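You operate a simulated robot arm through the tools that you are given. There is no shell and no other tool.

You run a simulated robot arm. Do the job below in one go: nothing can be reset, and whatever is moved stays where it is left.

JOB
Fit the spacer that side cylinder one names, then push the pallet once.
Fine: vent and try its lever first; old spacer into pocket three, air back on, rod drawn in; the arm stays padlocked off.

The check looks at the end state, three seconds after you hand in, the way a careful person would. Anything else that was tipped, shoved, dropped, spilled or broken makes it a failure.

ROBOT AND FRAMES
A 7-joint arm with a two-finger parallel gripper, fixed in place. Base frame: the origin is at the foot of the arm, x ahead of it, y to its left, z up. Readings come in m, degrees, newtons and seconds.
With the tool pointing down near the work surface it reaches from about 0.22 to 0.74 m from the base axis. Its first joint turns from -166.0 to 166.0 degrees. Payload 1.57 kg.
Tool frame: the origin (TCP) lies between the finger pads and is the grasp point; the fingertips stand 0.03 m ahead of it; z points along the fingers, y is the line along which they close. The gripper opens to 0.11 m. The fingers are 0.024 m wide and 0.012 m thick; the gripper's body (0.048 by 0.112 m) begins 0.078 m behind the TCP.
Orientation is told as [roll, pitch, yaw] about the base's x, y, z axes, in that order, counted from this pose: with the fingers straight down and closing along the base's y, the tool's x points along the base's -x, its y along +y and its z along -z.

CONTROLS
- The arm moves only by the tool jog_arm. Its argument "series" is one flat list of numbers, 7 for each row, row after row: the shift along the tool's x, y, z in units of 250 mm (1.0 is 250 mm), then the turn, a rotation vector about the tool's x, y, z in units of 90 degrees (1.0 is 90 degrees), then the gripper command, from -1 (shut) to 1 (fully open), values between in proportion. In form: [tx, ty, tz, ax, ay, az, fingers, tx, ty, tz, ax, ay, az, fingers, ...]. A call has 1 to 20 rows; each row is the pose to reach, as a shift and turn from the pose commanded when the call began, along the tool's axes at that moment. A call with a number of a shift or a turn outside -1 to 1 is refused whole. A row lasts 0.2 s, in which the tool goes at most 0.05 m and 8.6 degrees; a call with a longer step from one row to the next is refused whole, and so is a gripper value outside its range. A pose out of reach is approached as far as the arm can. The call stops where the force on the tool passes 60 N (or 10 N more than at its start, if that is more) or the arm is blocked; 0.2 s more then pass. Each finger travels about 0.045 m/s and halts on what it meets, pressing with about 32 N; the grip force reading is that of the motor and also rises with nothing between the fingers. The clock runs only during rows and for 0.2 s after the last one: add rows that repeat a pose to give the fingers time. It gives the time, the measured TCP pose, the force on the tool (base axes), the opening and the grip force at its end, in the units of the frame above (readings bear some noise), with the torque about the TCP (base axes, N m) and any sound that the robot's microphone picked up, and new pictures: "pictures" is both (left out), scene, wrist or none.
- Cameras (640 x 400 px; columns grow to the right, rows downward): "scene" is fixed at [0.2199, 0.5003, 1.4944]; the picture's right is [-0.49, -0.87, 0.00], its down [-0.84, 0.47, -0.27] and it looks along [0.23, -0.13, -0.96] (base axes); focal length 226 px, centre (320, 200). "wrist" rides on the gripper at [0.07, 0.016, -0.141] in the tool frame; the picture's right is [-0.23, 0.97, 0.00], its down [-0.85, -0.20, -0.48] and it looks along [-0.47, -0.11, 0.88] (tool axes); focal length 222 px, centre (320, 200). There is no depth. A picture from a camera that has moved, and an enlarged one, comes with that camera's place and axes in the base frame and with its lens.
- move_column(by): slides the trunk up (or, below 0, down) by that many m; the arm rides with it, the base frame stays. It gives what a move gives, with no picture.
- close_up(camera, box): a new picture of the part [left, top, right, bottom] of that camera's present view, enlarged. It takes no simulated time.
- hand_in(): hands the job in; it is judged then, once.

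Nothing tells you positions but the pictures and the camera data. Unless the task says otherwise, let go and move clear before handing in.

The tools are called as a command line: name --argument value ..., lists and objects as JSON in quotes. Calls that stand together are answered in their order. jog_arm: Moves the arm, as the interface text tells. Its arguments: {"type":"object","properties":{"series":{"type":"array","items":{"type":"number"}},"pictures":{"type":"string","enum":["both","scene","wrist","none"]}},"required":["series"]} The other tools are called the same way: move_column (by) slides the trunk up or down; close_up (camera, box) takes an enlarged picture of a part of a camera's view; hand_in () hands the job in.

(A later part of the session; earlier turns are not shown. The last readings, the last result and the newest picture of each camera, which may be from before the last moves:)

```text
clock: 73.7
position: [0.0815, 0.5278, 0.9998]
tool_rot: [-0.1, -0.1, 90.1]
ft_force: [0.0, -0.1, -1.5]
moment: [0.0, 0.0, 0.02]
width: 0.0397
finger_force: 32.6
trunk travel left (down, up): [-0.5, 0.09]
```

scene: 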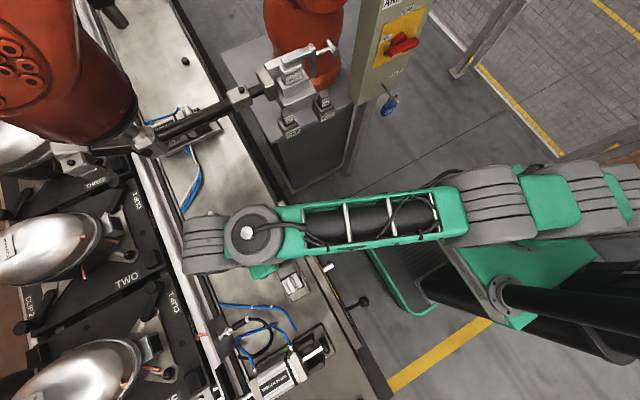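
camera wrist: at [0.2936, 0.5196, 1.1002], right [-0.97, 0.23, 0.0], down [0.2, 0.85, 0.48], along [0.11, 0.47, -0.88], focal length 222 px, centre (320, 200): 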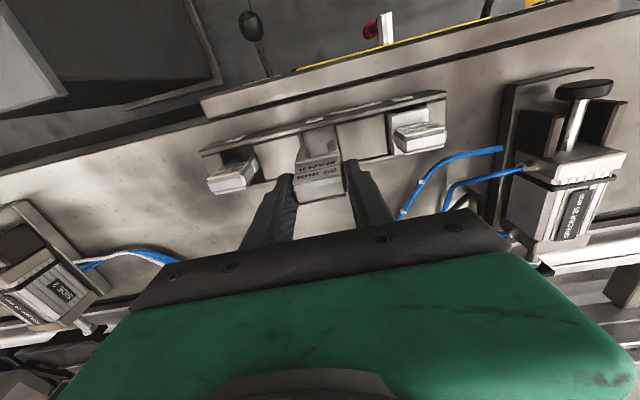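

jog_arm --series '[-0.132, 0.055, 0, 0, 0, 0, -0.7, -0.264, 0.11, 0, 0, 0, 0, -0.7, -0.396, 0.166, 0, 0, 0, 0, -0.7]' --pictures "both"

close_up --camera "wrist" --box '[240, 50, 440, 190]'

close_up --camera "scene" --box '[200, 300, 360, 400]'

```text
clock: 74.5
position: [0.0423, 0.6276, 0.9985]
tool_rot: [-0.2, -0.2, 90.1]
ft_force: [0.1, -1.2, -2.0]
moment: [0.02, 0.0, -0.02]
width: 0.0393
finger_force: 32.4
trunk travel left (down, up): [-0.5, 0.09]
camera wrist: at [0.0261, 0.5583, 1.1385], right [-0.97, 0.23, 0.0], down [0.2, 0.85, 0.48], along [0.11, 0.47, -0.88], focal length 222 px, centre (320, 200)
```

scene: 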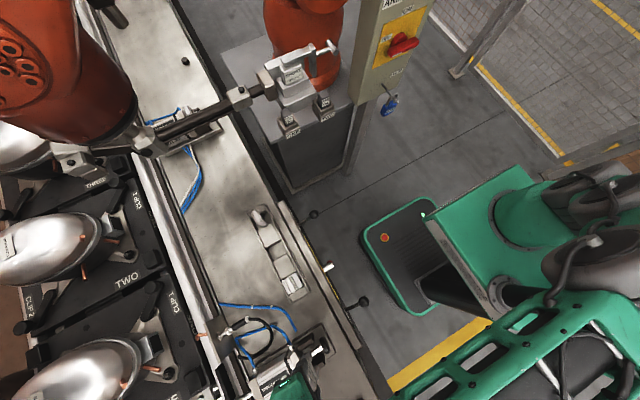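
wrist: 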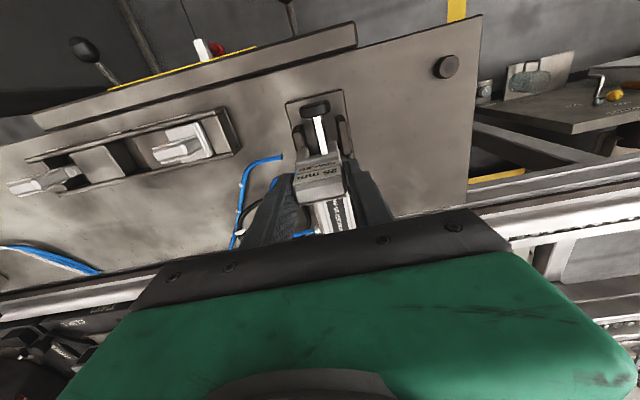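

```text
2.86 times, centred on (340, 120) of wrist
camera zoom: at [0.0261, 0.5583, 1.1385], right [-0.97, 0.23, 0.0], down [0.2, 0.85, 0.48], along [0.11, 0.47, -0.88], focal length 635 px, centre (263, 429)
```

zoom: 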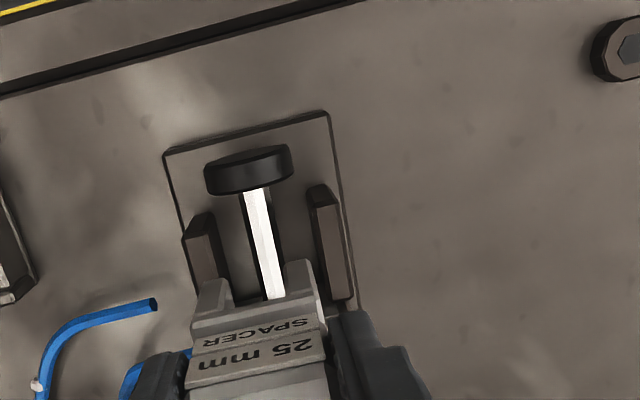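

```text
4.00 times, centred on (280, 350) of scene
camera zoom: at [0.2199, 0.5003, 1.4944], right [-0.49, -0.87, 0.0], down [-0.84, 0.47, -0.27], along [0.23, -0.13, -0.96], focal length 903 px, centre (480, -400)
```

zoom: 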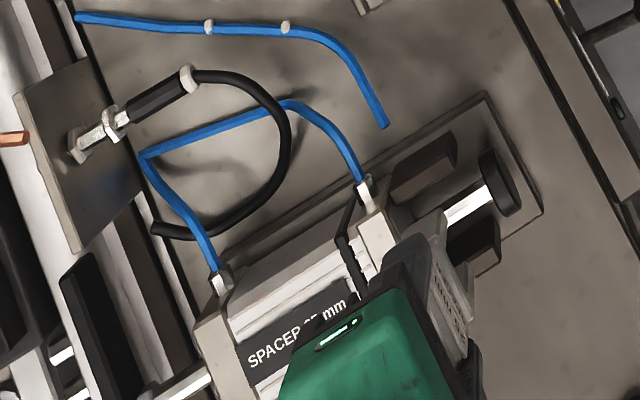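

Aligned roughly above the rod. I'll take a few settled readings to average out noise before lowering.

jog_arm --series '[0, 0, 0, 0, 0, 0, -0.7]' --pictures "none"

jog_arm --series '[0, 0, 0, 0, 0, 0, -0.7]' --pictures "none"

jog_arm --series '[0, 0, 0, 0, 0, 0, -0.7]' --pictures "none"

jog_arm --series '[0, 0, 0, 0, 0, 0, -0.7]' --pictures "none"

```text
clock: 74.9
position: [0.0423, 0.627, 0.9982]
tool_rot: [-0.2, -0.1, 90.0]
ft_force: [0.4, -1.0, -1.7]
moment: [0.03, 0.01, 0.03]
width: 0.0391
finger_force: 32.4
trunk travel left (down, up): [-0.5, 0.09]
```

```text
clock: 75.3
position: [0.043, 0.6268, 0.9977]
tool_rot: [0.0, -0.1, 90.1]
ft_force: [0.5, -0.1, -1.9]
moment: [-0.01, -0.02, -0.02]
width: 0.0396
finger_force: 32.5
trunk travel left (down, up): [-0.5, 0.09]
```

```text
clock: 75.7
position: [0.0442, 0.628, 0.9977]
tool_rot: [-0.1, -0.1, 90.0]
ft_force: [-0.1, -0.3, -0.7]
moment: [0.03, 0.02, -0.01]
width: 0.0396
finger_force: 32.0
trunk travel left (down, up): [-0.5, 0.09]
```

```text
clock: 76.1
position: [0.043, 0.6276, 0.9982]
tool_rot: [-0.1, -0.1, 90.0]
ft_force: [-0.3, 0.9, -0.6]
moment: [0.0, 0.0, 0.02]
width: 0.0394
finger_force: 32.4
trunk travel left (down, up): [-0.5, 0.09]
```

close_up --camera "wrist" --box '[290, 90, 370, 150]'

```text
6.67 times, centred on (330, 120) of wrist
camera zoom: at [0.0262, 0.5577, 1.1385], right [-0.97, 0.23, 0.0], down [0.2, 0.85, 0.48], along [0.11, 0.47, -0.88], focal length 1481 px, centre (253, 733)
```

zoom: 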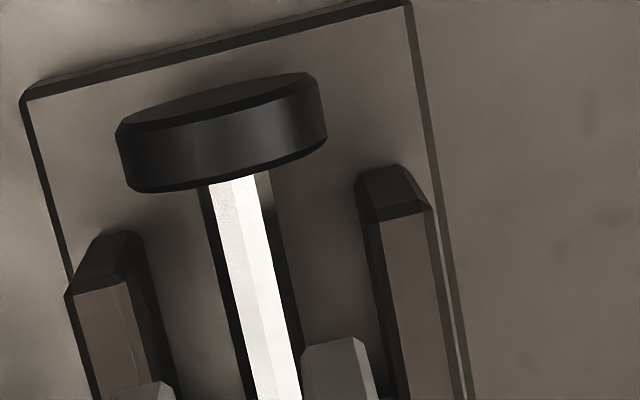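

close_up --camera "wrist" --box '[290, 125, 370, 175]'

```text
8.00 times, centred on (330, 150) of wrist
camera zoom: at [0.0262, 0.5577, 1.1385], right [-0.97, 0.23, 0.0], down [0.2, 0.85, 0.48], along [0.11, 0.47, -0.88], focal length 1777 px, centre (240, 600)
```

zoom: 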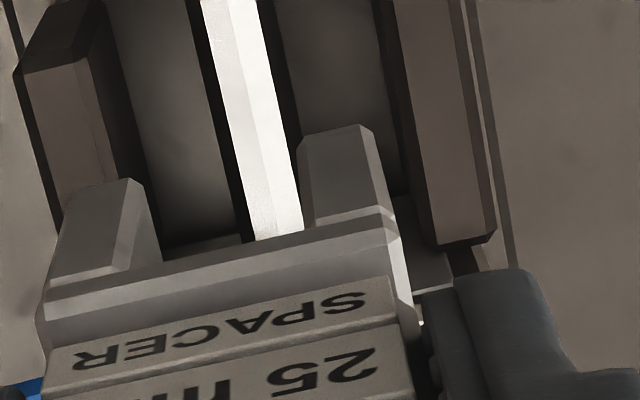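

Guide gap centre is about x=0.0395 and the spacer sits ~2.5 mm to +x of it. Correcting, then descending to just above the guides.

jog_arm --series '[-0.018, 0.011, 0.0, 0, 0, 0, -0.7, -0.018, 0.011, 0.08, 0, 0, 0, -0.7, -0.018, 0.011, 0.16, 0, 0, 0, -0.7, -0.018, 0.011, 0.19, 0, 0, 0, -0.7]' --pictures "wrist"

close_up --camera "wrist" --box '[280, 95, 380, 165]'

```text
clock: 77.1
position: [0.0421, 0.6333, 0.9504]
tool_rot: [-0.1, -0.2, 90.1]
ft_force: [0.6, 0.2, -1.2]
moment: [-0.01, 0.01, -0.01]
width: 0.0393
finger_force: 31.8
trunk travel left (down, up): [-0.5, 0.09]
camera wrist: at [0.0251, 0.5643, 1.0911], right [-0.97, 0.23, 0.0], down [0.2, 0.85, 0.48], along [0.11, 0.47, -0.88], focal length 222 px, centre (320, 200)
```

wrist: 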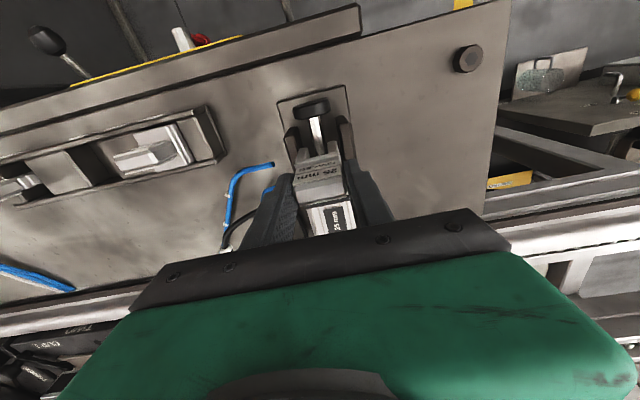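

```text
5.71 times, centred on (330, 130) of wrist
camera zoom: at [0.0251, 0.5643, 1.0911], right [-0.97, 0.23, 0.0], down [0.2, 0.85, 0.48], along [0.11, 0.47, -0.88], focal length 1269 px, centre (263, 600)
```

zoom: 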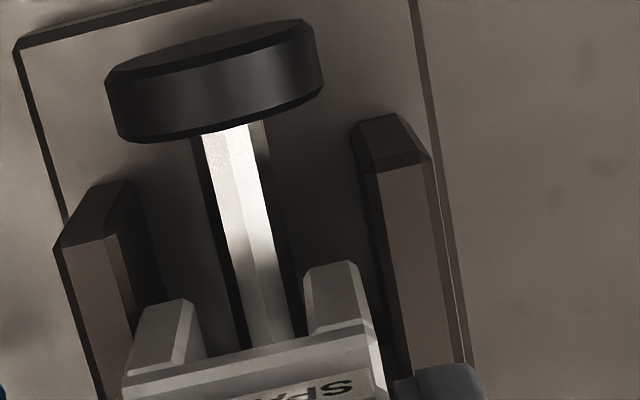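

Still about 2 mm to +x. Correcting and lowering into the guides step by step.

jog_arm --series '[0, 0.0092, 0.0, 0, 0, 0, -0.7, 0, 0.0092, 0.03, 0, 0, 0, -0.7, 0, 0.0092, 0.06, 0, 0, 0, -0.7]' --pictures "wrist"

close_up --camera "wrist" --box '[280, 95, 380, 165]'

```text
clock: 77.9
position: [0.0391, 0.6339, 0.9374]
tool_rot: [-0.2, 0.0, 90.1]
ft_force: [-0.1, 0.6, -1.8]
moment: [0.01, -0.04, -0.04]
width: 0.0396
finger_force: 32.2
trunk travel left (down, up): [-0.5, 0.09]
camera wrist: at [0.0222, 0.5637, 1.0769], right [-0.97, 0.23, 0.0], down [0.2, 0.85, 0.48], along [0.11, 0.47, -0.88], focal length 222 px, centre (320, 200)
```

wrist: 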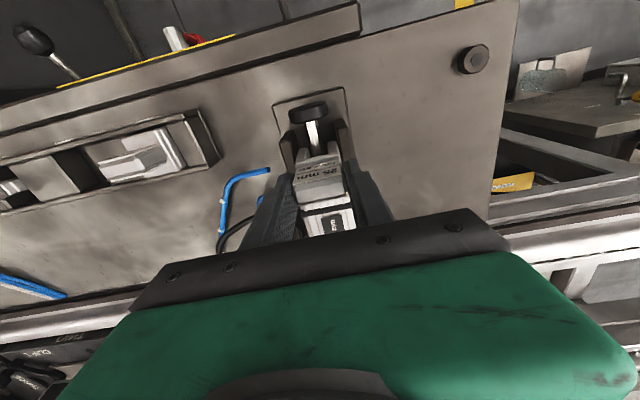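

```text
5.71 times, centred on (330, 130) of wrist
camera zoom: at [0.0222, 0.5637, 1.0769], right [-0.97, 0.23, 0.0], down [0.2, 0.85, 0.48], along [0.11, 0.47, -0.88], focal length 1269 px, centre (263, 600)
```

zoom: 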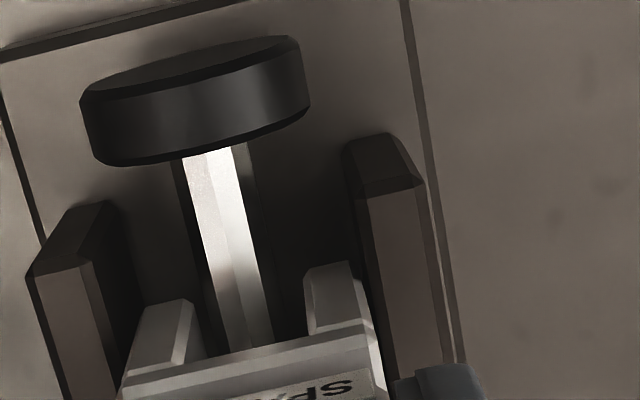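

jog_arm --series '[0, 0, 0.03, 0, 0, 0, -0.7, 0, 0, 0.06, 0, 0, 0, -0.7, 0, 0, 0.09, 0, 0, 0, -0.7]' --pictures "none"

```text
clock: 78.7
position: [0.038, 0.6328, 0.9152]
tool_rot: [-0.1, -0.2, 90.0]
ft_force: [-0.3, 0.3, -2.1]
moment: [0.01, 0.01, -0.01]
width: 0.0394
finger_force: 32.0
trunk travel left (down, up): [-0.5, 0.09]
```

jog_arm --series '[0, 0, 0.014, 0, 0, 0, -0.7, 0, 0, 0.024, 0, 0, 0, -0.7]' --pictures "wrist"

close_up --camera "wrist" --box '[220, 80, 440, 215]'

```text
clock: 79.3
position: [0.0382, 0.6322, 0.9095]
tool_rot: [-0.1, -0.1, 90.1]
ft_force: [-0.2, 0.0, -1.2]
moment: [-0.01, 0.04, -0.01]
width: 0.0393
finger_force: 31.7
trunk travel left (down, up): [-0.5, 0.09]
camera wrist: at [0.0213, 0.563, 1.0494], right [-0.97, 0.23, 0.0], down [0.2, 0.85, 0.48], along [0.11, 0.47, -0.88], focal length 222 px, centre (320, 200)
```

wrist: 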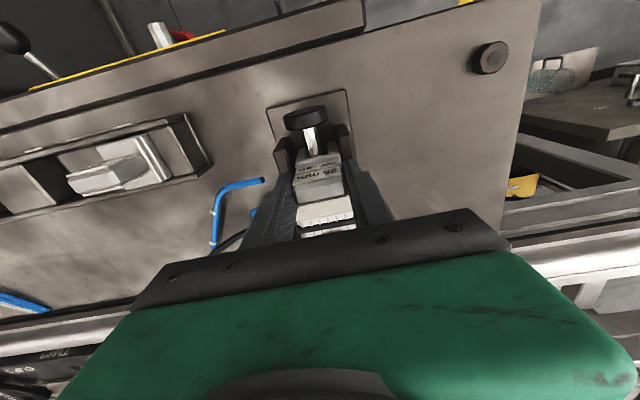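

```text
2.91 times, centred on (330, 148) of wrist
camera zoom: at [0.0213, 0.563, 1.0494], right [-0.97, 0.23, 0.0], down [0.2, 0.85, 0.48], along [0.11, 0.47, -0.88], focal length 646 px, centre (291, 353)
```

zoom: 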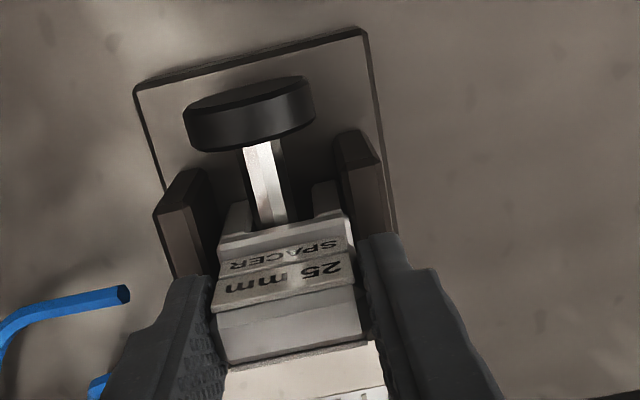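

jog_arm --series '[0, 0, 0.006, 0, 0, 0, -0.7, 0, 0, 0.01, 0, 0, 0, -0.7]' --pictures "none"

```text
clock: 79.9
position: [0.0378, 0.6321, 0.9072]
tool_rot: [-0.1, -0.1, 90.1]
ft_force: [-0.4, -0.7, 0.3]
moment: [-0.05, 0.07, 0.02]
width: 0.0393
finger_force: 31.3
trunk travel left (down, up): [-0.5, 0.09]
```

jog_arm --series '[0, 0, 0.004, 0, 0, 0, -0.7, 0, 0, 0.005, 0, 0, 0, -0.7]' --pictures "none"

```text
clock: 80.5
position: [0.0374, 0.6317, 0.9071]
tool_rot: [-0.1, -0.2, 90.0]
ft_force: [-1.8, 0.1, 7.7]
moment: [-0.08, 0.26, 0.0]
width: 0.0392
finger_force: 31.8
trunk travel left (down, up): [-0.5, 0.09]
```

Seated at the same height the old one was. I'll slide it gently toward the cylinder cap to close the gap.

jog_arm --series '[-0.006, 0, -0.005, 0, 0, 0, -0.7, -0.012, 0, -0.005, 0, 0, 0, -0.7, -0.016, 0, -0.005, 0, 0, 0, -0.7]' --pictures "none"

```text
clock: 81.3
position: [0.0393, 0.6351, 0.9063]
tool_rot: [-0.1, -0.2, 90.0]
ft_force: [0.0, -5.1, 9.3]
moment: [-0.37, 0.13, 0.02]
width: 0.0397
finger_force: 32.3
trunk travel left (down, up): [-0.5, 0.09]
```

jog_arm --series '[0.0, 0, -0.004, 0, 0, 0, -0.5, 0, 0, -0.004, 0, 0, 0, -0.2, 0, 0, -0.004, 0, 0, 0, 0.02, 0, 0, -0.004, 0, 0, 0, 0.02, 0, 0, -0.06, 0, 0, 0, 0.02, 0, 0, -0.18, 0, 0, 0, 0.02, 0, 0, -0.32, 0, 0, 0, 0.02, 0.15, 0, -0.36, 0, 0, 0, 0.02]' --pictures "both"

close_up --camera "wrist" --box '[240, 60, 440, 200]'

close_up --camera "scene" --box '[200, 300, 360, 400]'

```text
clock: 83.1
position: [0.039, 0.5981, 0.9965]
tool_rot: [-0.2, 0.0, 90.1]
ft_force: [-0.2, -0.6, -0.4]
moment: [0.02, 0.0, 0.02]
width: 0.0559
finger_force: 0.1
trunk travel left (down, up): [-0.5, 0.09]
camera wrist: at [0.0231, 0.5295, 1.1363], right [-0.97, 0.23, 0.0], down [0.2, 0.85, 0.48], along [0.11, 0.47, -0.88], focal length 222 px, centre (320, 200)
```

scene: 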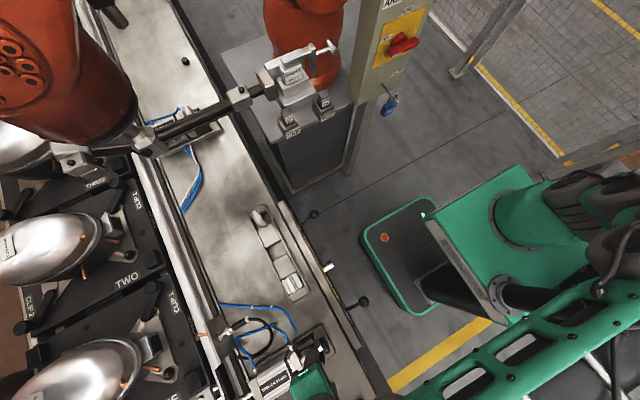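
wrist: 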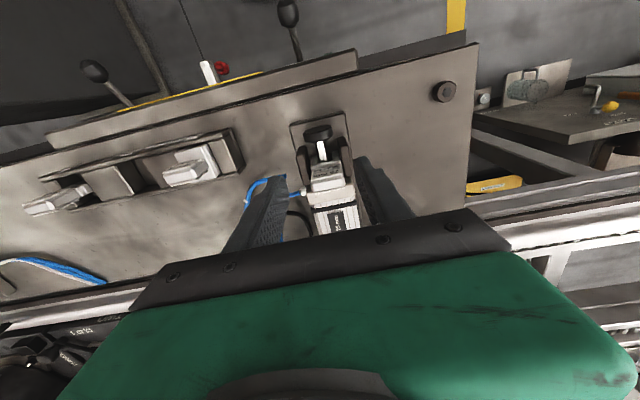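

```text
2.86 times, centred on (340, 130) of wrist
camera zoom: at [0.0231, 0.5295, 1.1363], right [-0.97, 0.23, 0.0], down [0.2, 0.85, 0.48], along [0.11, 0.47, -0.88], focal length 635 px, centre (263, 400)
```

zoom: 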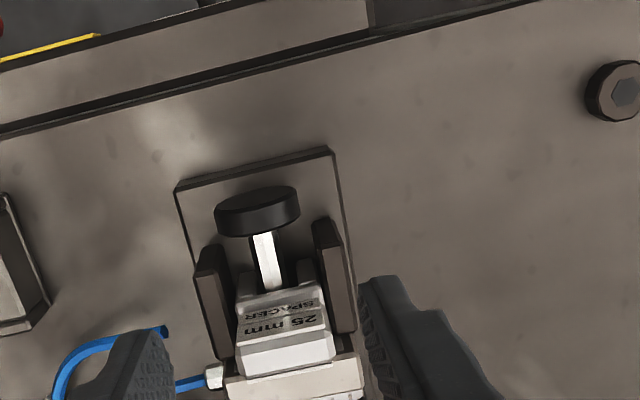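

```text
4.00 times, centred on (280, 350) of scene
camera zoom: at [0.2199, 0.5003, 1.4944], right [-0.49, -0.87, 0.0], down [-0.84, 0.47, -0.27], along [0.23, -0.13, -0.96], focal length 903 px, centre (480, -400)
```

zoom: 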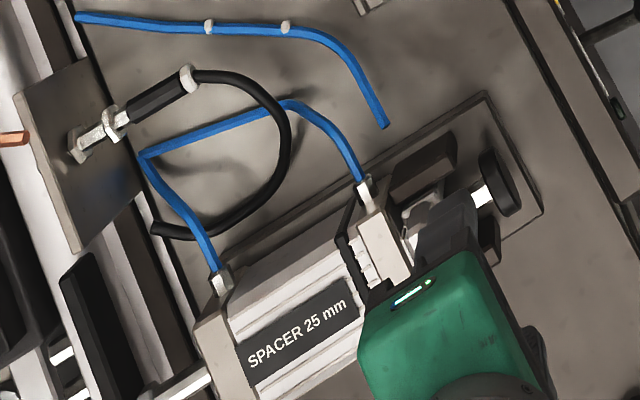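

The 25 mm spacer is fitted between the guides on the rod. Next: air back on. Moving back to the panel side and re-orienting the tool as before.

jog_arm --series '[0.132, -0.107, 0, 0, 0, 0, 0.02, 0.264, -0.215, 0, 0, 0, 0, 0.02, 0.396, -0.322, 0, 0, 0, 0, 0.02, 0.528, -0.429, 0, 0, 0, 0, 0.02, 0.66, -0.537, 0, 0, 0, 0, 0.02, 0.792, -0.644, 0, 0, 0, 0, 0.02]' --pictures "wrist"

close_up --camera "scene" --box '[200, 290, 360, 400]'

close_up --camera "scene" --box '[220, 190, 340, 310]'

```text
clock: 84.5
position: [0.2003, 0.4026, 0.995]
tool_rot: [-0.1, -0.1, 90.1]
ft_force: [0.1, -0.5, -0.6]
moment: [-0.01, 0.03, 0.01]
width: 0.0562
finger_force: 0.2
trunk travel left (down, up): [-0.5, 0.09]
camera wrist: at [0.1821, 0.3325, 1.1361], right [-0.97, 0.23, 0.0], down [0.2, 0.85, 0.48], along [0.11, 0.47, -0.88], focal length 222 px, centre (320, 200)
```

wrist: 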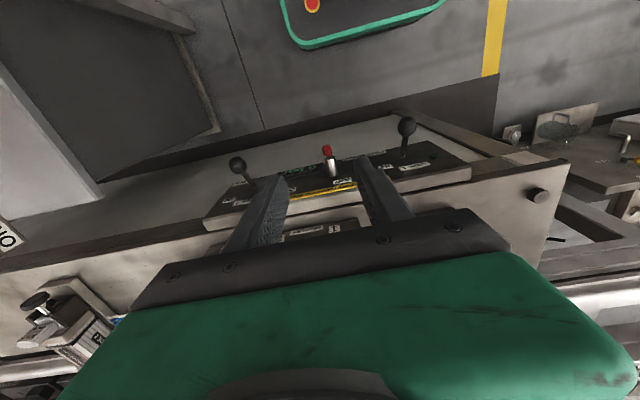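

```text
3.64 times, centred on (280, 345) of scene
camera zoom: at [0.2199, 0.5003, 1.4944], right [-0.49, -0.87, 0.0], down [-0.84, 0.47, -0.27], along [0.23, -0.13, -0.96], focal length 821 px, centre (466, -327)
```

zoom: 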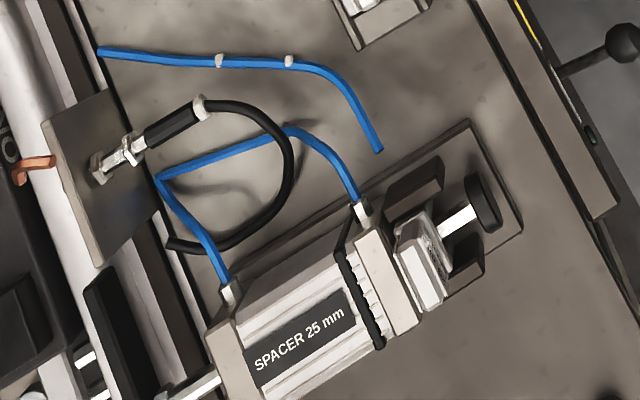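

```text
3.33 times, centred on (280, 250) of scene
camera zoom: at [0.2199, 0.5003, 1.4944], right [-0.49, -0.87, 0.0], down [-0.84, 0.47, -0.27], along [0.23, -0.13, -0.96], focal length 752 px, centre (453, 33)
```

zoom: 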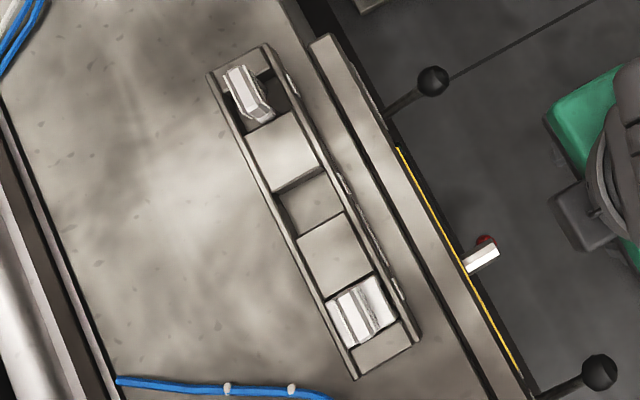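

close_up --camera "scene" --box '[240, 200, 290, 240]'

jog_arm --series '[0, 0, 0, 0, 0, 0.09, 0, 0, 0, 0, 0, 0, 0.18, 0, 0, 0, 0, 0, 0, 0.27, 0, 0, 0, 0, 0, 0, 0.36, 0, 0, 0, 0, 0, 0, 0.45, 0, 0, 0, 0, 0, 0, 0.54, 0, 0, 0, 0, 0, 0, 0.63, 0, 0, 0, 0, 0, 0, 0.72, 0, 0, 0, 0, 0, 0, 0.81, 0, 0, 0, 0, 0, 0, 0.9, 0, 0, 0, 0, 0, 0, 1.0, 0]' --pictures "none"

jog_arm --series '[0, 0, 0, 0, 0, 0.09, 0, 0, 0, 0, 0, 0, 0.18, 0, 0, 0, 0, 0, 0, 0.27, 0, 0, 0, 0, 0, 0, 0.36, 0, 0, 0, 0, 0, 0, 0.45, 0, 0, 0, 0, 0, 0, 0.54, 0, 0, 0, 0, 0, 0, 0.63, 0, 0, 0, 0, 0, 0, 0.72, 0, 0, 0, 0, 0, 0, 0.81, 0, 0, 0, 0, 0, 0, 0.9, 0, 0, 0, 0, 0, 0, 1.0, 0]' --pictures "none"

```text
10.00 times, centred on (265, 220) of scene
camera zoom: at [0.2199, 0.5003, 1.4944], right [-0.49, -0.87, 0.0], down [-0.84, 0.47, -0.27], along [0.23, -0.13, -0.96], focal length 2257 px, centre (870, 0)
```

zoom: 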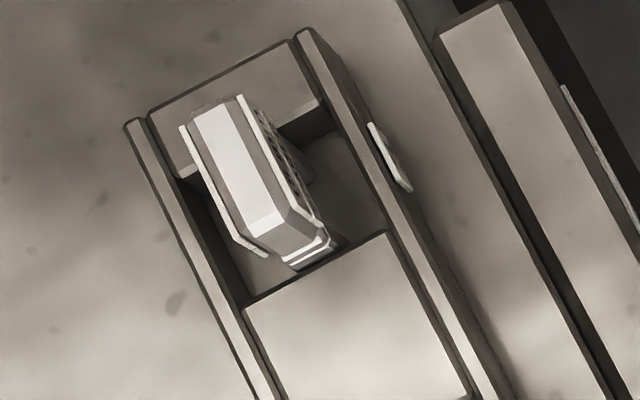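

```text
refused: row 11 steps farther than a row can; nothing moved
```

```text
refused: row 11 steps farther than a row can; nothing moved
```

The 15 mm spacer sits upright in pocket 3. The last row stepped too far; redoing the turn with even steps.

jog_arm --series '[0, 0, 0, 0, 0, 0.091, 0, 0, 0, 0, 0, 0, 0.182, 0, 0, 0, 0, 0, 0, 0.273, 0, 0, 0, 0, 0, 0, 0.364, 0, 0, 0, 0, 0, 0, 0.455, 0, 0, 0, 0, 0, 0, 0.546, 0, 0, 0, 0, 0, 0, 0.637, 0, 0, 0, 0, 0, 0, 0.728, 0, 0, 0, 0, 0, 0, 0.819, 0, 0, 0, 0, 0, 0, 0.91, 0, 0, 0, 0, 0, 0, 1.0, 0]' --pictures "none"

jog_arm --series '[0, 0, 0, 0, 0, 0.091, 0, 0, 0, 0, 0, 0, 0.182, 0, 0, 0, 0, 0, 0, 0.273, 0, 0, 0, 0, 0, 0, 0.364, 0, 0, 0, 0, 0, 0, 0.455, 0, 0, 0, 0, 0, 0, 0.546, 0, 0, 0, 0, 0, 0, 0.637, 0, 0, 0, 0, 0, 0, 0.728, 0, 0, 0, 0, 0, 0, 0.819, 0, 0, 0, 0, 0, 0, 0.91, 0, 0, 0, 0, 0, 0, 1.0, 0]' --pictures "none"

jog_arm --series '[0, 0, 0, 0, 0.091, 0, 0, 0, 0, 0, 0, 0.182, 0, 0, 0, 0, 0, 0, 0.273, 0, 0, 0, 0, 0, 0, 0.364, 0, 0, 0, 0, 0, 0, 0.455, 0, 0, 0, 0, 0, 0, 0.546, 0, 0, 0, 0, 0, 0, 0.637, 0, 0, 0, 0, 0, 0, 0.728, 0, 0, 0, 0, 0, 0, 0.819, 0, 0, 0, 0, 0, 0, 0.91, 0, 0, 0, 0, 0, 0, 1.0, 0, 0]' --pictures "wrist"

```text
clock: 86.9
position: [0.1991, 0.4022, 0.9959]
tool_rot: [0.1, -0.1, -0.1]
ft_force: [0.2, -0.2, 0.7]
moment: [-0.02, -0.03, -0.04]
width: 0.0552
finger_force: 0.0
trunk travel left (down, up): [-0.5, 0.09]
```

```text
clock: 89.3
position: [0.2002, 0.4006, 0.9952]
tool_rot: [0.1, 0.1, -90.1]
ft_force: [0.1, -0.6, -0.4]
moment: [0.0, 0.0, 0.0]
width: 0.055
finger_force: 0.1
trunk travel left (down, up): [-0.5, 0.09]
```

```text
clock: 91.7
position: [0.1984, 0.4006, 0.9989]
tool_rot: [129.0, 89.4, 39.0]
ft_force: [-0.6, -0.6, 1.5]
moment: [-0.05, -0.01, -0.01]
width: 0.0552
finger_force: 0.1
trunk travel left (down, up): [-0.5, 0.09]
camera wrist: at [0.2144, 0.2596, 1.0665], right [0.98, 0.0, -0.22], down [-0.19, -0.47, -0.86], along [-0.11, 0.88, -0.46], focal length 222 px, centre (320, 200)
```

wrist: 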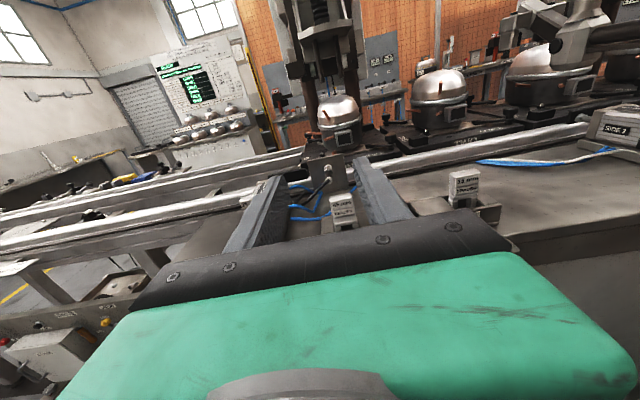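

close_up --camera "wrist" --box '[140, 30, 260, 110]'

close_up --camera "wrist" --box '[280, 60, 480, 200]'

jog_arm --series '[0, -0.005, -0.09, 0, 0, 0, 0, 0, -0.005, -0.16, 0, 0, 0, 0]' --pictures "none"

```text
5.00 times, centred on (200, 70) of wrist
camera zoom: at [0.2144, 0.2596, 1.0665], right [0.98, 0.0, -0.22], down [-0.19, -0.47, -0.86], along [-0.11, 0.88, -0.46], focal length 1111 px, centre (920, 850)
```

zoom: 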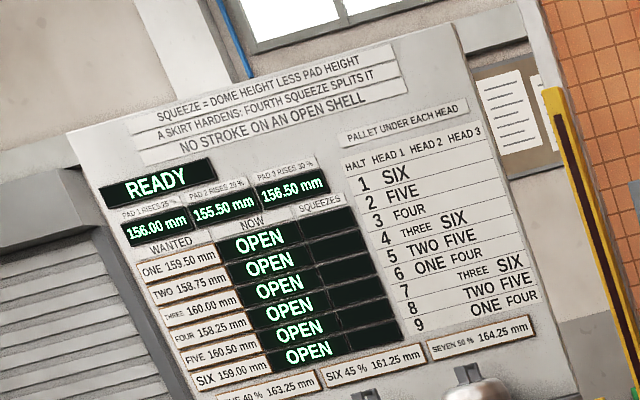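

```text
2.86 times, centred on (380, 130) of wrist
camera zoom: at [0.2144, 0.2596, 1.0665], right [0.98, 0.0, -0.22], down [-0.19, -0.47, -0.86], along [-0.11, 0.88, -0.46], focal length 635 px, centre (149, 400)
```

zoom: 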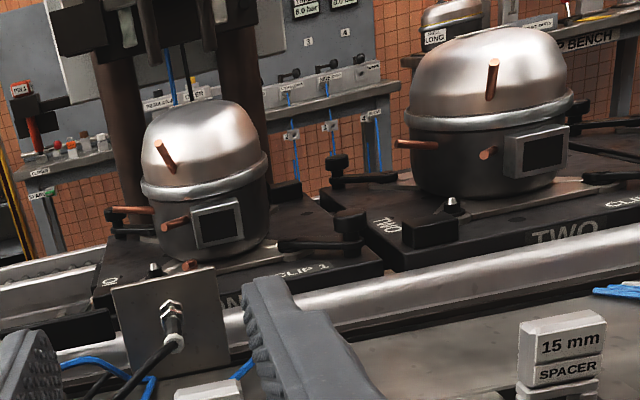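

```text
clock: 92.3
position: [0.1978, 0.3666, 1.0018]
tool_rot: [18.2, 89.7, -72.0]
ft_force: [0.7, 0.2, -0.3]
moment: [-0.02, -0.01, -0.04]
width: 0.0552
finger_force: 0.0
out of reach, approached as far as the arm can: row 2
trunk travel left (down, up): [-0.5, 0.09]
```

Now lowering the trunk to bring the tool to the valve knob height.

move_column --by -0.2

move_column --by -0.148

jog_arm --series '[0, 0, 0, 0, 0, 0, 0]' --pictures "wrist"

close_up --camera "wrist" --box '[200, 60, 440, 210]'

```text
clock: 94.5
position: [0.1968, 0.3666, 0.8013]
tool_rot: [18.4, 89.6, -71.8]
ft_force: [0.5, 0.2, 0.8]
moment: [0.0, -0.01, -0.01]
width: 0.055
finger_force: 0.2
trunk travel left (down, up): [-0.3, 0.29]
```

```text
clock: 96.2
position: [0.1973, 0.3672, 0.6521]
tool_rot: [19.0, 89.6, -71.1]
ft_force: [0.1, -0.7, -0.3]
moment: [0.01, 0.03, -0.01]
width: 0.0549
finger_force: 0.1
trunk travel left (down, up): [-0.152, 0.438]
```

```text
clock: 96.6
position: [0.1986, 0.3684, 0.6528]
tool_rot: [18.4, 89.7, -71.7]
ft_force: [0.7, 0.2, -0.1]
moment: [-0.03, 0.03, 0.02]
width: 0.0549
finger_force: 0.1
trunk travel left (down, up): [-0.152, 0.438]
camera wrist: at [0.2132, 0.2273, 0.7228], right [0.97, 0.0, -0.23], down [-0.2, -0.48, -0.85], along [-0.11, 0.88, -0.47], focal length 222 px, centre (320, 200)
```

wrist: 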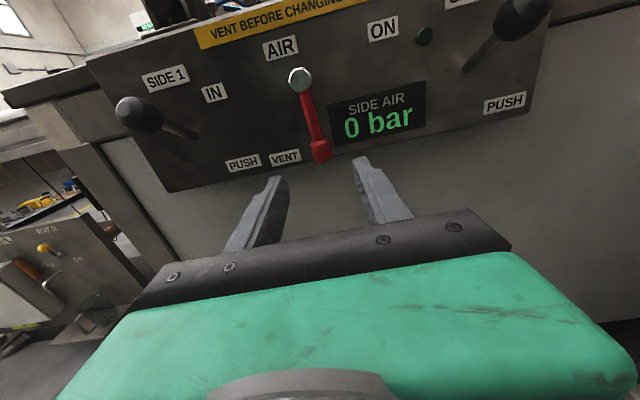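

```text
2.67 times, centred on (320, 135) of wrist
camera zoom: at [0.2132, 0.2273, 0.7228], right [0.97, 0.0, -0.23], down [-0.2, -0.48, -0.85], along [-0.11, 0.88, -0.47], focal length 592 px, centre (320, 373)
```

zoom: 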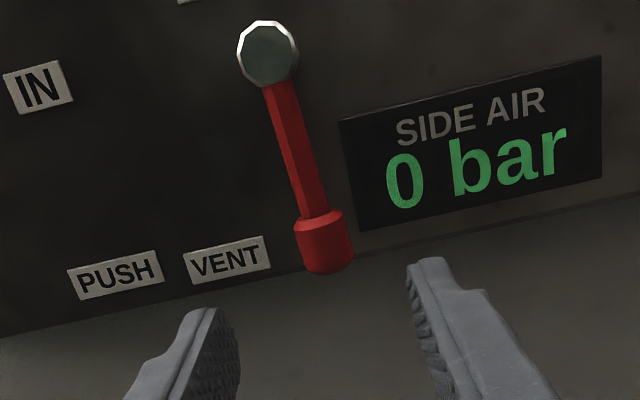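

jog_arm --series '[0, 0, 0.1, 0, 0, 0, 0, 0, 0, 0.2, 0, 0, 0, 0, 0, 0, 0.3, 0, 0, 0, 0, 0, 0, 0.356, 0, 0, 0, 0]' --pictures "wrist"

```text
clock: 97.6
position: [0.1966, 0.4557, 0.6543]
tool_rot: [18.2, 89.7, -71.8]
ft_force: [0.2, -0.1, -0.6]
moment: [-0.02, 0.02, 0.02]
width: 0.0552
finger_force: 0.0
trunk travel left (down, up): [-0.152, 0.438]
camera wrist: at [0.2128, 0.3157, 0.7236], right [0.97, 0.0, -0.23], down [-0.2, -0.48, -0.85], along [-0.11, 0.88, -0.47], focal length 222 px, centre (320, 200)
```

wrist: 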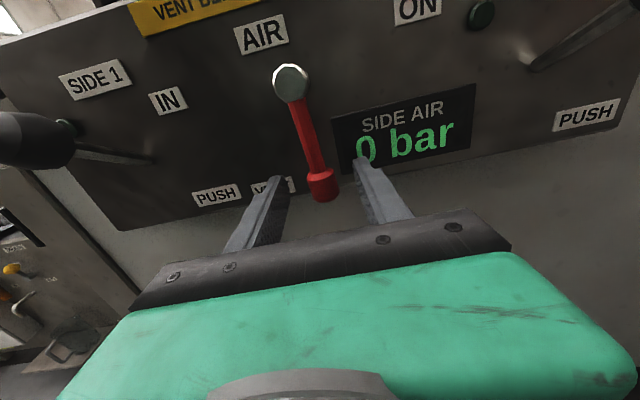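

jog_arm --series '[0, 0, 0, 0, 0, 0, -0.4, 0, 0, 0, 0, 0, 0, -0.8, 0, 0, 0, 0, 0, 0, -0.8, 0, 0, 0, 0, 0, 0, -0.8]' --pictures "none"

jog_arm --series '[0.0052, 0.0381, 0, 0, 0, -0.0833, -0.8, 0.0153, 0.0752, 0, 0, 0, -0.1667, -0.8, 0.0302, 0.1107, 0, 0, 0, -0.25, -0.8, 0.0496, 0.1439, 0, 0, 0, -0.3333, -0.8, 0.0731, 0.1743, 0, 0, 0, -0.4167, -0.8, 0.1004, 0.2014, 0, 0, 0, -0.5, -0.8]' --pictures "wrist"

```text
clock: 98.6
position: [0.1966, 0.4565, 0.6542]
tool_rot: [20.9, 89.5, -69.1]
ft_force: [-4.8, 0.5, 1.4]
moment: [-0.03, -0.44, -0.14]
width: 0.0211
finger_force: 30.5
trunk travel left (down, up): [-0.152, 0.438]
```

```text
clock: 100.0
position: [0.2475, 0.457, 0.6755]
tool_rot: [89.4, 44.9, -0.6]
ft_force: [-14.2, -16.8, -9.0]
moment: [-0.09, -0.98, 0.16]
width: 0.0217
finger_force: 34.7
trunk travel left (down, up): [-0.152, 0.438]
camera wrist: at [0.209, 0.3158, 0.7374], right [0.85, 0.0, 0.53], down [0.47, -0.49, -0.74], along [0.26, 0.87, -0.41], focal length 222 px, centre (320, 200)
```

wrist: 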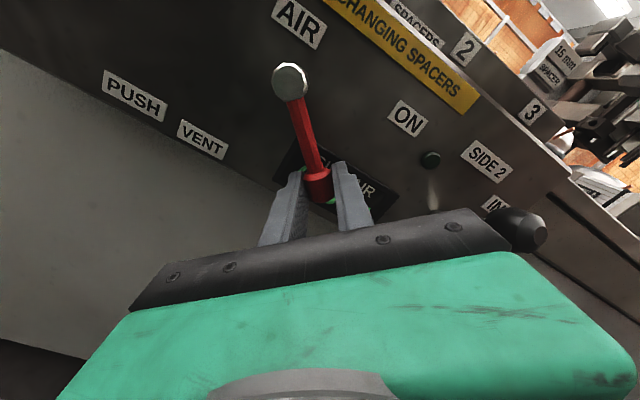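

jog_arm --series '[0.0025, 0.0381, 0, 0, 0, -0.0833, -0.8, 0.0099, 0.0755, 0, 0, 0, -0.1667, -0.8, 0.0222, 0.1116, 0, 0, 0, -0.25, -0.8, 0.0391, 0.1458, 0, 0, 0, -0.3333, -0.8, 0.0602, 0.1775, 0, 0, 0, -0.4167, -0.8, 0.0819, 0.2026, 0, 0, 0, -0.4889, -0.8]' --pictures "wrist"

close_up --camera "wrist" --box '[180, 30, 420, 220]'

```text
clock: 101.4
position: [0.2667, 0.4566, 0.7281]
tool_rot: [89.6, 0.7, 0.0]
ft_force: [-17.9, -20.2, -14.4]
moment: [-0.07, -0.84, 0.03]
width: 0.0218
finger_force: 34.7
trunk travel left (down, up): [-0.152, 0.438]
camera wrist: at [0.1977, 0.3162, 0.7446], right [0.24, 0.01, 0.97], down [0.85, -0.48, -0.21], along [0.46, 0.88, -0.12], focal length 222 px, centre (320, 200)
```

wrist: 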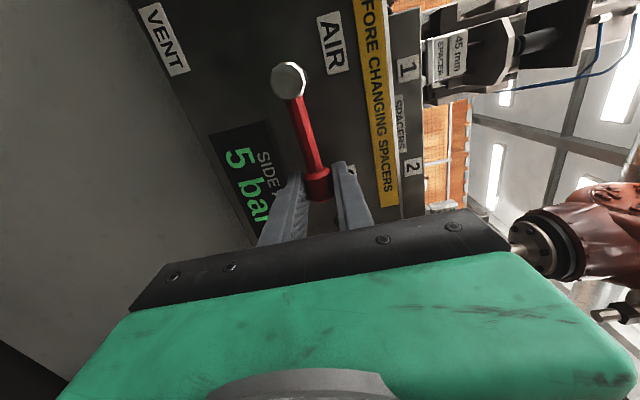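

```text
2.11 times, centred on (300, 125) of wrist
camera zoom: at [0.1977, 0.3162, 0.7446], right [0.24, 0.01, 0.97], down [0.85, -0.48, -0.21], along [0.46, 0.88, -0.12], focal length 468 px, centre (362, 358)
```

zoom: 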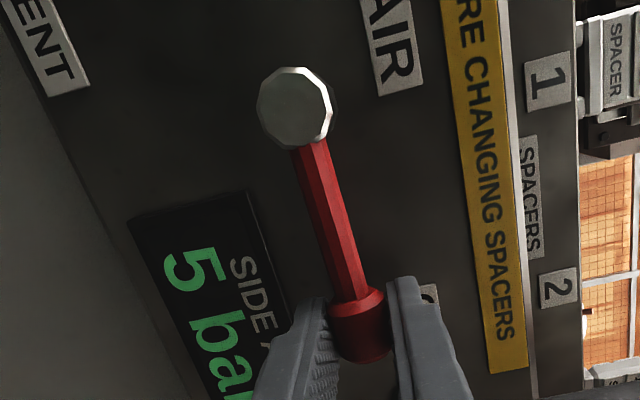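

Pressure is rising (5 bar). Releasing the handle and backing off to confirm it reaches 6 bar.

jog_arm --series '[0, 0, 0, 0, 0, 0, -0.5, 0, 0, 0, 0, 0, 0, -0.2, 0, 0, 0, 0, 0, 0, -0.1, 0, 0, -0.1, 0, 0, 0, -0.1, 0, 0, -0.2, 0, 0, 0, -0.1, 0, 0, -0.3, 0, 0, 0, -0.1]' --pictures "both"

close_up --camera "wrist" --box '[180, 20, 420, 220]'

close_up --camera "scene" --box '[200, 290, 360, 400]'

```text
clock: 102.8
position: [0.2686, 0.3802, 0.7285]
tool_rot: [89.6, 0.9, -0.1]
ft_force: [0.0, 0.6, -0.1]
moment: [0.01, 0.01, -0.01]
width: 0.0497
finger_force: 0.0
trunk travel left (down, up): [-0.152, 0.438]
camera wrist: at [0.1996, 0.2407, 0.7461], right [0.24, 0.01, 0.97], down [0.85, -0.48, -0.21], along [0.47, 0.88, -0.12], focal length 222 px, centre (320, 200)
```

scene: 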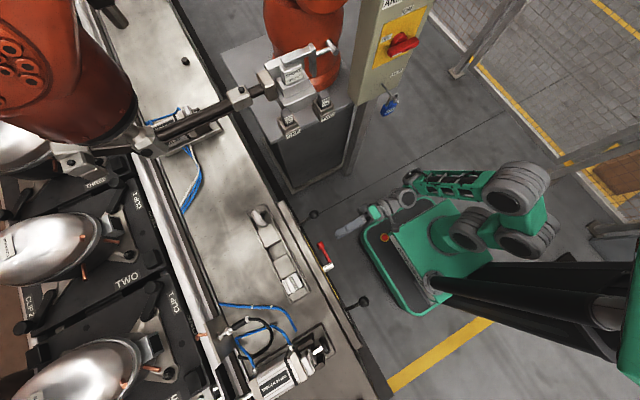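
wrist: 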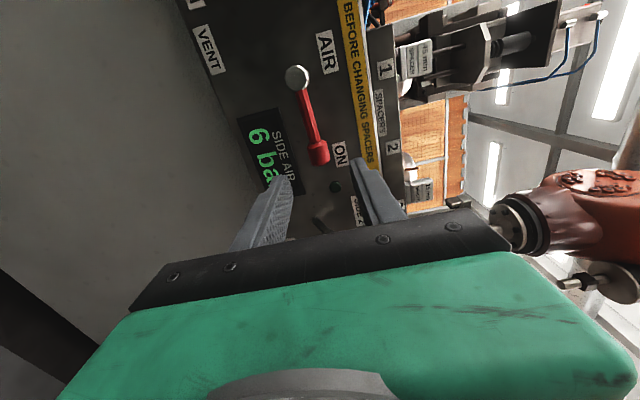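

```text
2.00 times, centred on (300, 120) of wrist
camera zoom: at [0.1996, 0.2407, 0.7461], right [0.24, 0.01, 0.97], down [0.85, -0.48, -0.21], along [0.47, 0.88, -0.12], focal length 444 px, centre (360, 360)
```

zoom: 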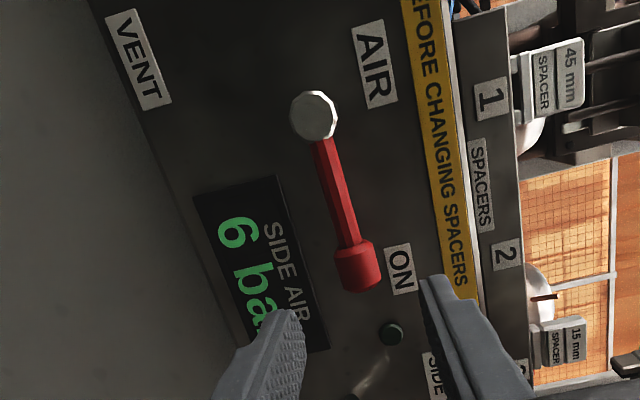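

```text
3.64 times, centred on (280, 345) of scene
camera zoom: at [0.2199, 0.5003, 1.4944], right [-0.49, -0.87, 0.0], down [-0.84, 0.47, -0.27], along [0.23, -0.13, -0.96], focal length 821 px, centre (466, -327)
```

zoom: 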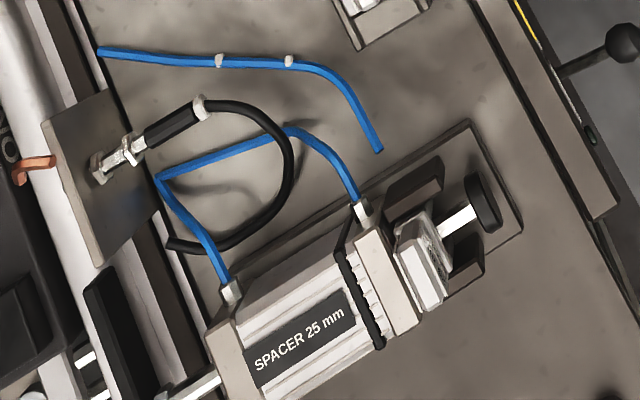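

Air is back to 6 bar, with the rod still in. Raising the trunk and turning the tool vertical for the SIDE 1 lever.

move_column --by 0.348

jog_arm --series '[0, 0, 0, 0.091, 0, 0, 0.1, 0, 0, 0, 0.182, 0, 0, 0.2, 0, 0, 0, 0.273, 0, 0, 0.2, 0, 0, 0, 0.364, 0, 0, 0.2, 0, 0, 0, 0.455, 0, 0, 0.2, 0, 0, 0, 0.546, 0, 0, 0.2, 0, 0, 0, 0.637, 0, 0, 0.2, 0, 0, 0, 0.728, 0, 0, 0.2, 0, 0, 0, 0.819, 0, 0, 0.2, 0, 0, 0, 0.91, 0, 0, 0.2, 0, 0, 0, 1.0, 0, 0, 0.2]' --pictures "none"

```text
clock: 106.2
position: [0.2698, 0.3812, 1.0766]
tool_rot: [89.6, 0.9, -0.1]
ft_force: [0.5, -0.4, -0.7]
moment: [0.0, 0.03, -0.01]
width: 0.0496
finger_force: 0.2
trunk travel left (down, up): [-0.5, 0.09]
```

```text
clock: 108.6
position: [0.2687, 0.3803, 1.0767]
tool_rot: [-0.5, 0.9, -0.1]
ft_force: [-0.2, -0.6, -0.1]
moment: [0.01, 0.03, 0.01]
width: 0.0659
finger_force: 0.1
trunk travel left (down, up): [-0.5, 0.09]
```

jog_arm --series '[0.061, 0.007, 0.028, 0, 0, -0.091, 0.2, 0.123, 0.015, 0.056, 0, 0, -0.182, 0.2, 0.184, 0.022, 0.084, 0, 0, -0.273, 0.2, 0.246, 0.029, 0.112, 0, 0, -0.364, 0.2, 0.307, 0.036, 0.14, 0, 0, -0.455, 0.2, 0.369, 0.044, 0.168, 0, 0, -0.546, 0.2, 0.43, 0.051, 0.196, 0, 0, -0.637, 0.2, 0.492, 0.058, 0.224, 0, 0, -0.728, 0.2, 0.553, 0.065, 0.252, 0, 0, -0.819, 0.2, 0.615, 0.073, 0.28, 0, 0, -0.91, 0.2, 0.676, 0.08, 0.308, 0, 0, -1.0, 0.2]' --pictures "wrist"

```text
clock: 111.0
position: [0.0978, 0.3998, 1.003]
tool_rot: [0.9, 0.3, 90.1]
ft_force: [-0.2, -0.2, 0.0]
moment: [0.0, 0.01, 0.04]
width: 0.0659
finger_force: 0.1
trunk travel left (down, up): [-0.5, 0.09]
camera wrist: at [0.0836, 0.3322, 1.1447], right [-0.97, 0.23, 0.01], down [0.21, 0.86, 0.47], along [0.09, 0.46, -0.88], focal length 222 px, centre (320, 200)
```

wrist: 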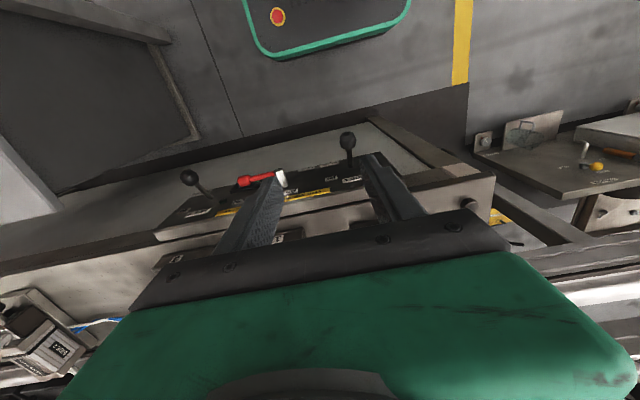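

jog_arm --series '[-0.037, 0.047, 0.153, 0.005, -0.002, 0, 0.2, -0.074, 0.094, 0.306, 0.01, -0.003, 0, 0.2, -0.111, 0.141, 0.459, 0.01, -0.003, 0, 0.2, -0.148, 0.187, 0.612, 0.01, -0.003, 0, 0.2]' --pictures "wrist"

close_up --camera "wrist" --box '[200, 80, 440, 220]'

```text
clock: 112.0
position: [0.0491, 0.4381, 0.8502]
tool_rot: [0.0, 0.0, 89.8]
ft_force: [0.4, 1.1, -0.5]
moment: [0.02, 0.0, 0.0]
width: 0.0658
finger_force: 0.1
trunk travel left (down, up): [-0.5, 0.09]
camera wrist: at [0.0333, 0.3686, 0.9905], right [-0.97, 0.23, 0.0], down [0.2, 0.86, 0.48], along [0.11, 0.47, -0.88], focal length 222 px, centre (320, 200)
```

wrist: 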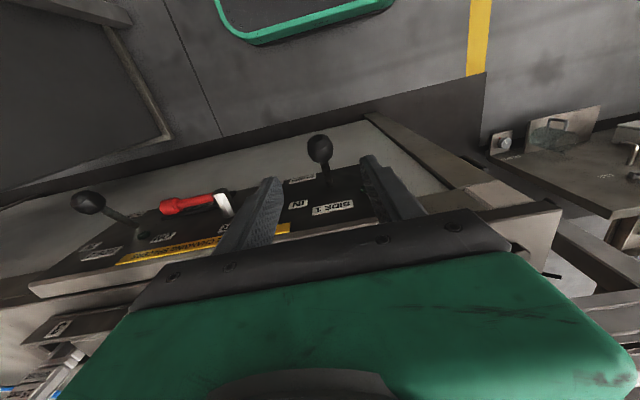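

```text
2.67 times, centred on (320, 150) of wrist
camera zoom: at [0.0333, 0.3686, 0.9905], right [-0.97, 0.23, 0.0], down [0.2, 0.86, 0.48], along [0.11, 0.47, -0.88], focal length 592 px, centre (320, 333)
```

zoom: 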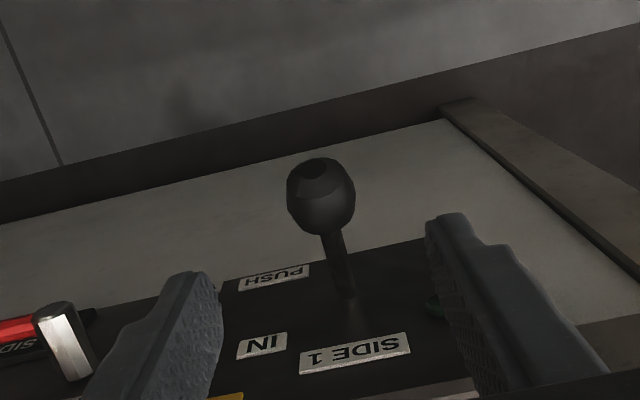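

Air is 6 bar, the handle at ON, the lever at IN. Descending on the SIDE 1 ball and gripping it.

jog_arm --series '[0.0, -0.005, 0.15, 0, 0, 0, 0.2, 0.0, -0.005, 0.3, 0, 0, 0, 0.2, 0.0, -0.005, 0.408, 0, 0, 0, 0.2, 0.0, -0.005, 0.408, 0, 0, 0, 0.0, 0.0, -0.005, 0.408, 0, 0, 0, -0.4, 0.0, -0.005, 0.408, 0, 0, 0, -0.7, 0.0, -0.005, 0.408, 0, 0, 0, -0.7]' --pictures "wrist"

```text
clock: 113.6
position: [0.05, 0.4375, 0.749]
tool_rot: [-0.1, 0.1, 90.0]
ft_force: [-4.0, 1.6, -2.7]
moment: [-0.09, 0.15, 0.01]
width: 0.0315
finger_force: 26.5
trunk travel left (down, up): [-0.5, 0.09]
camera wrist: at [0.0335, 0.3689, 0.8892], right [-0.97, 0.23, 0.0], down [0.2, 0.86, 0.48], along [0.11, 0.46, -0.88], focal length 222 px, centre (320, 200)
```

wrist: 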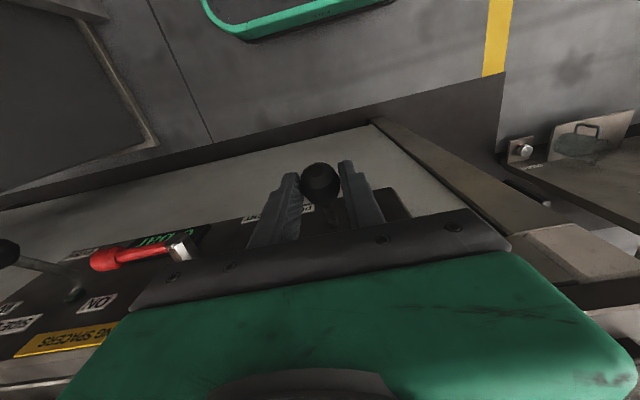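

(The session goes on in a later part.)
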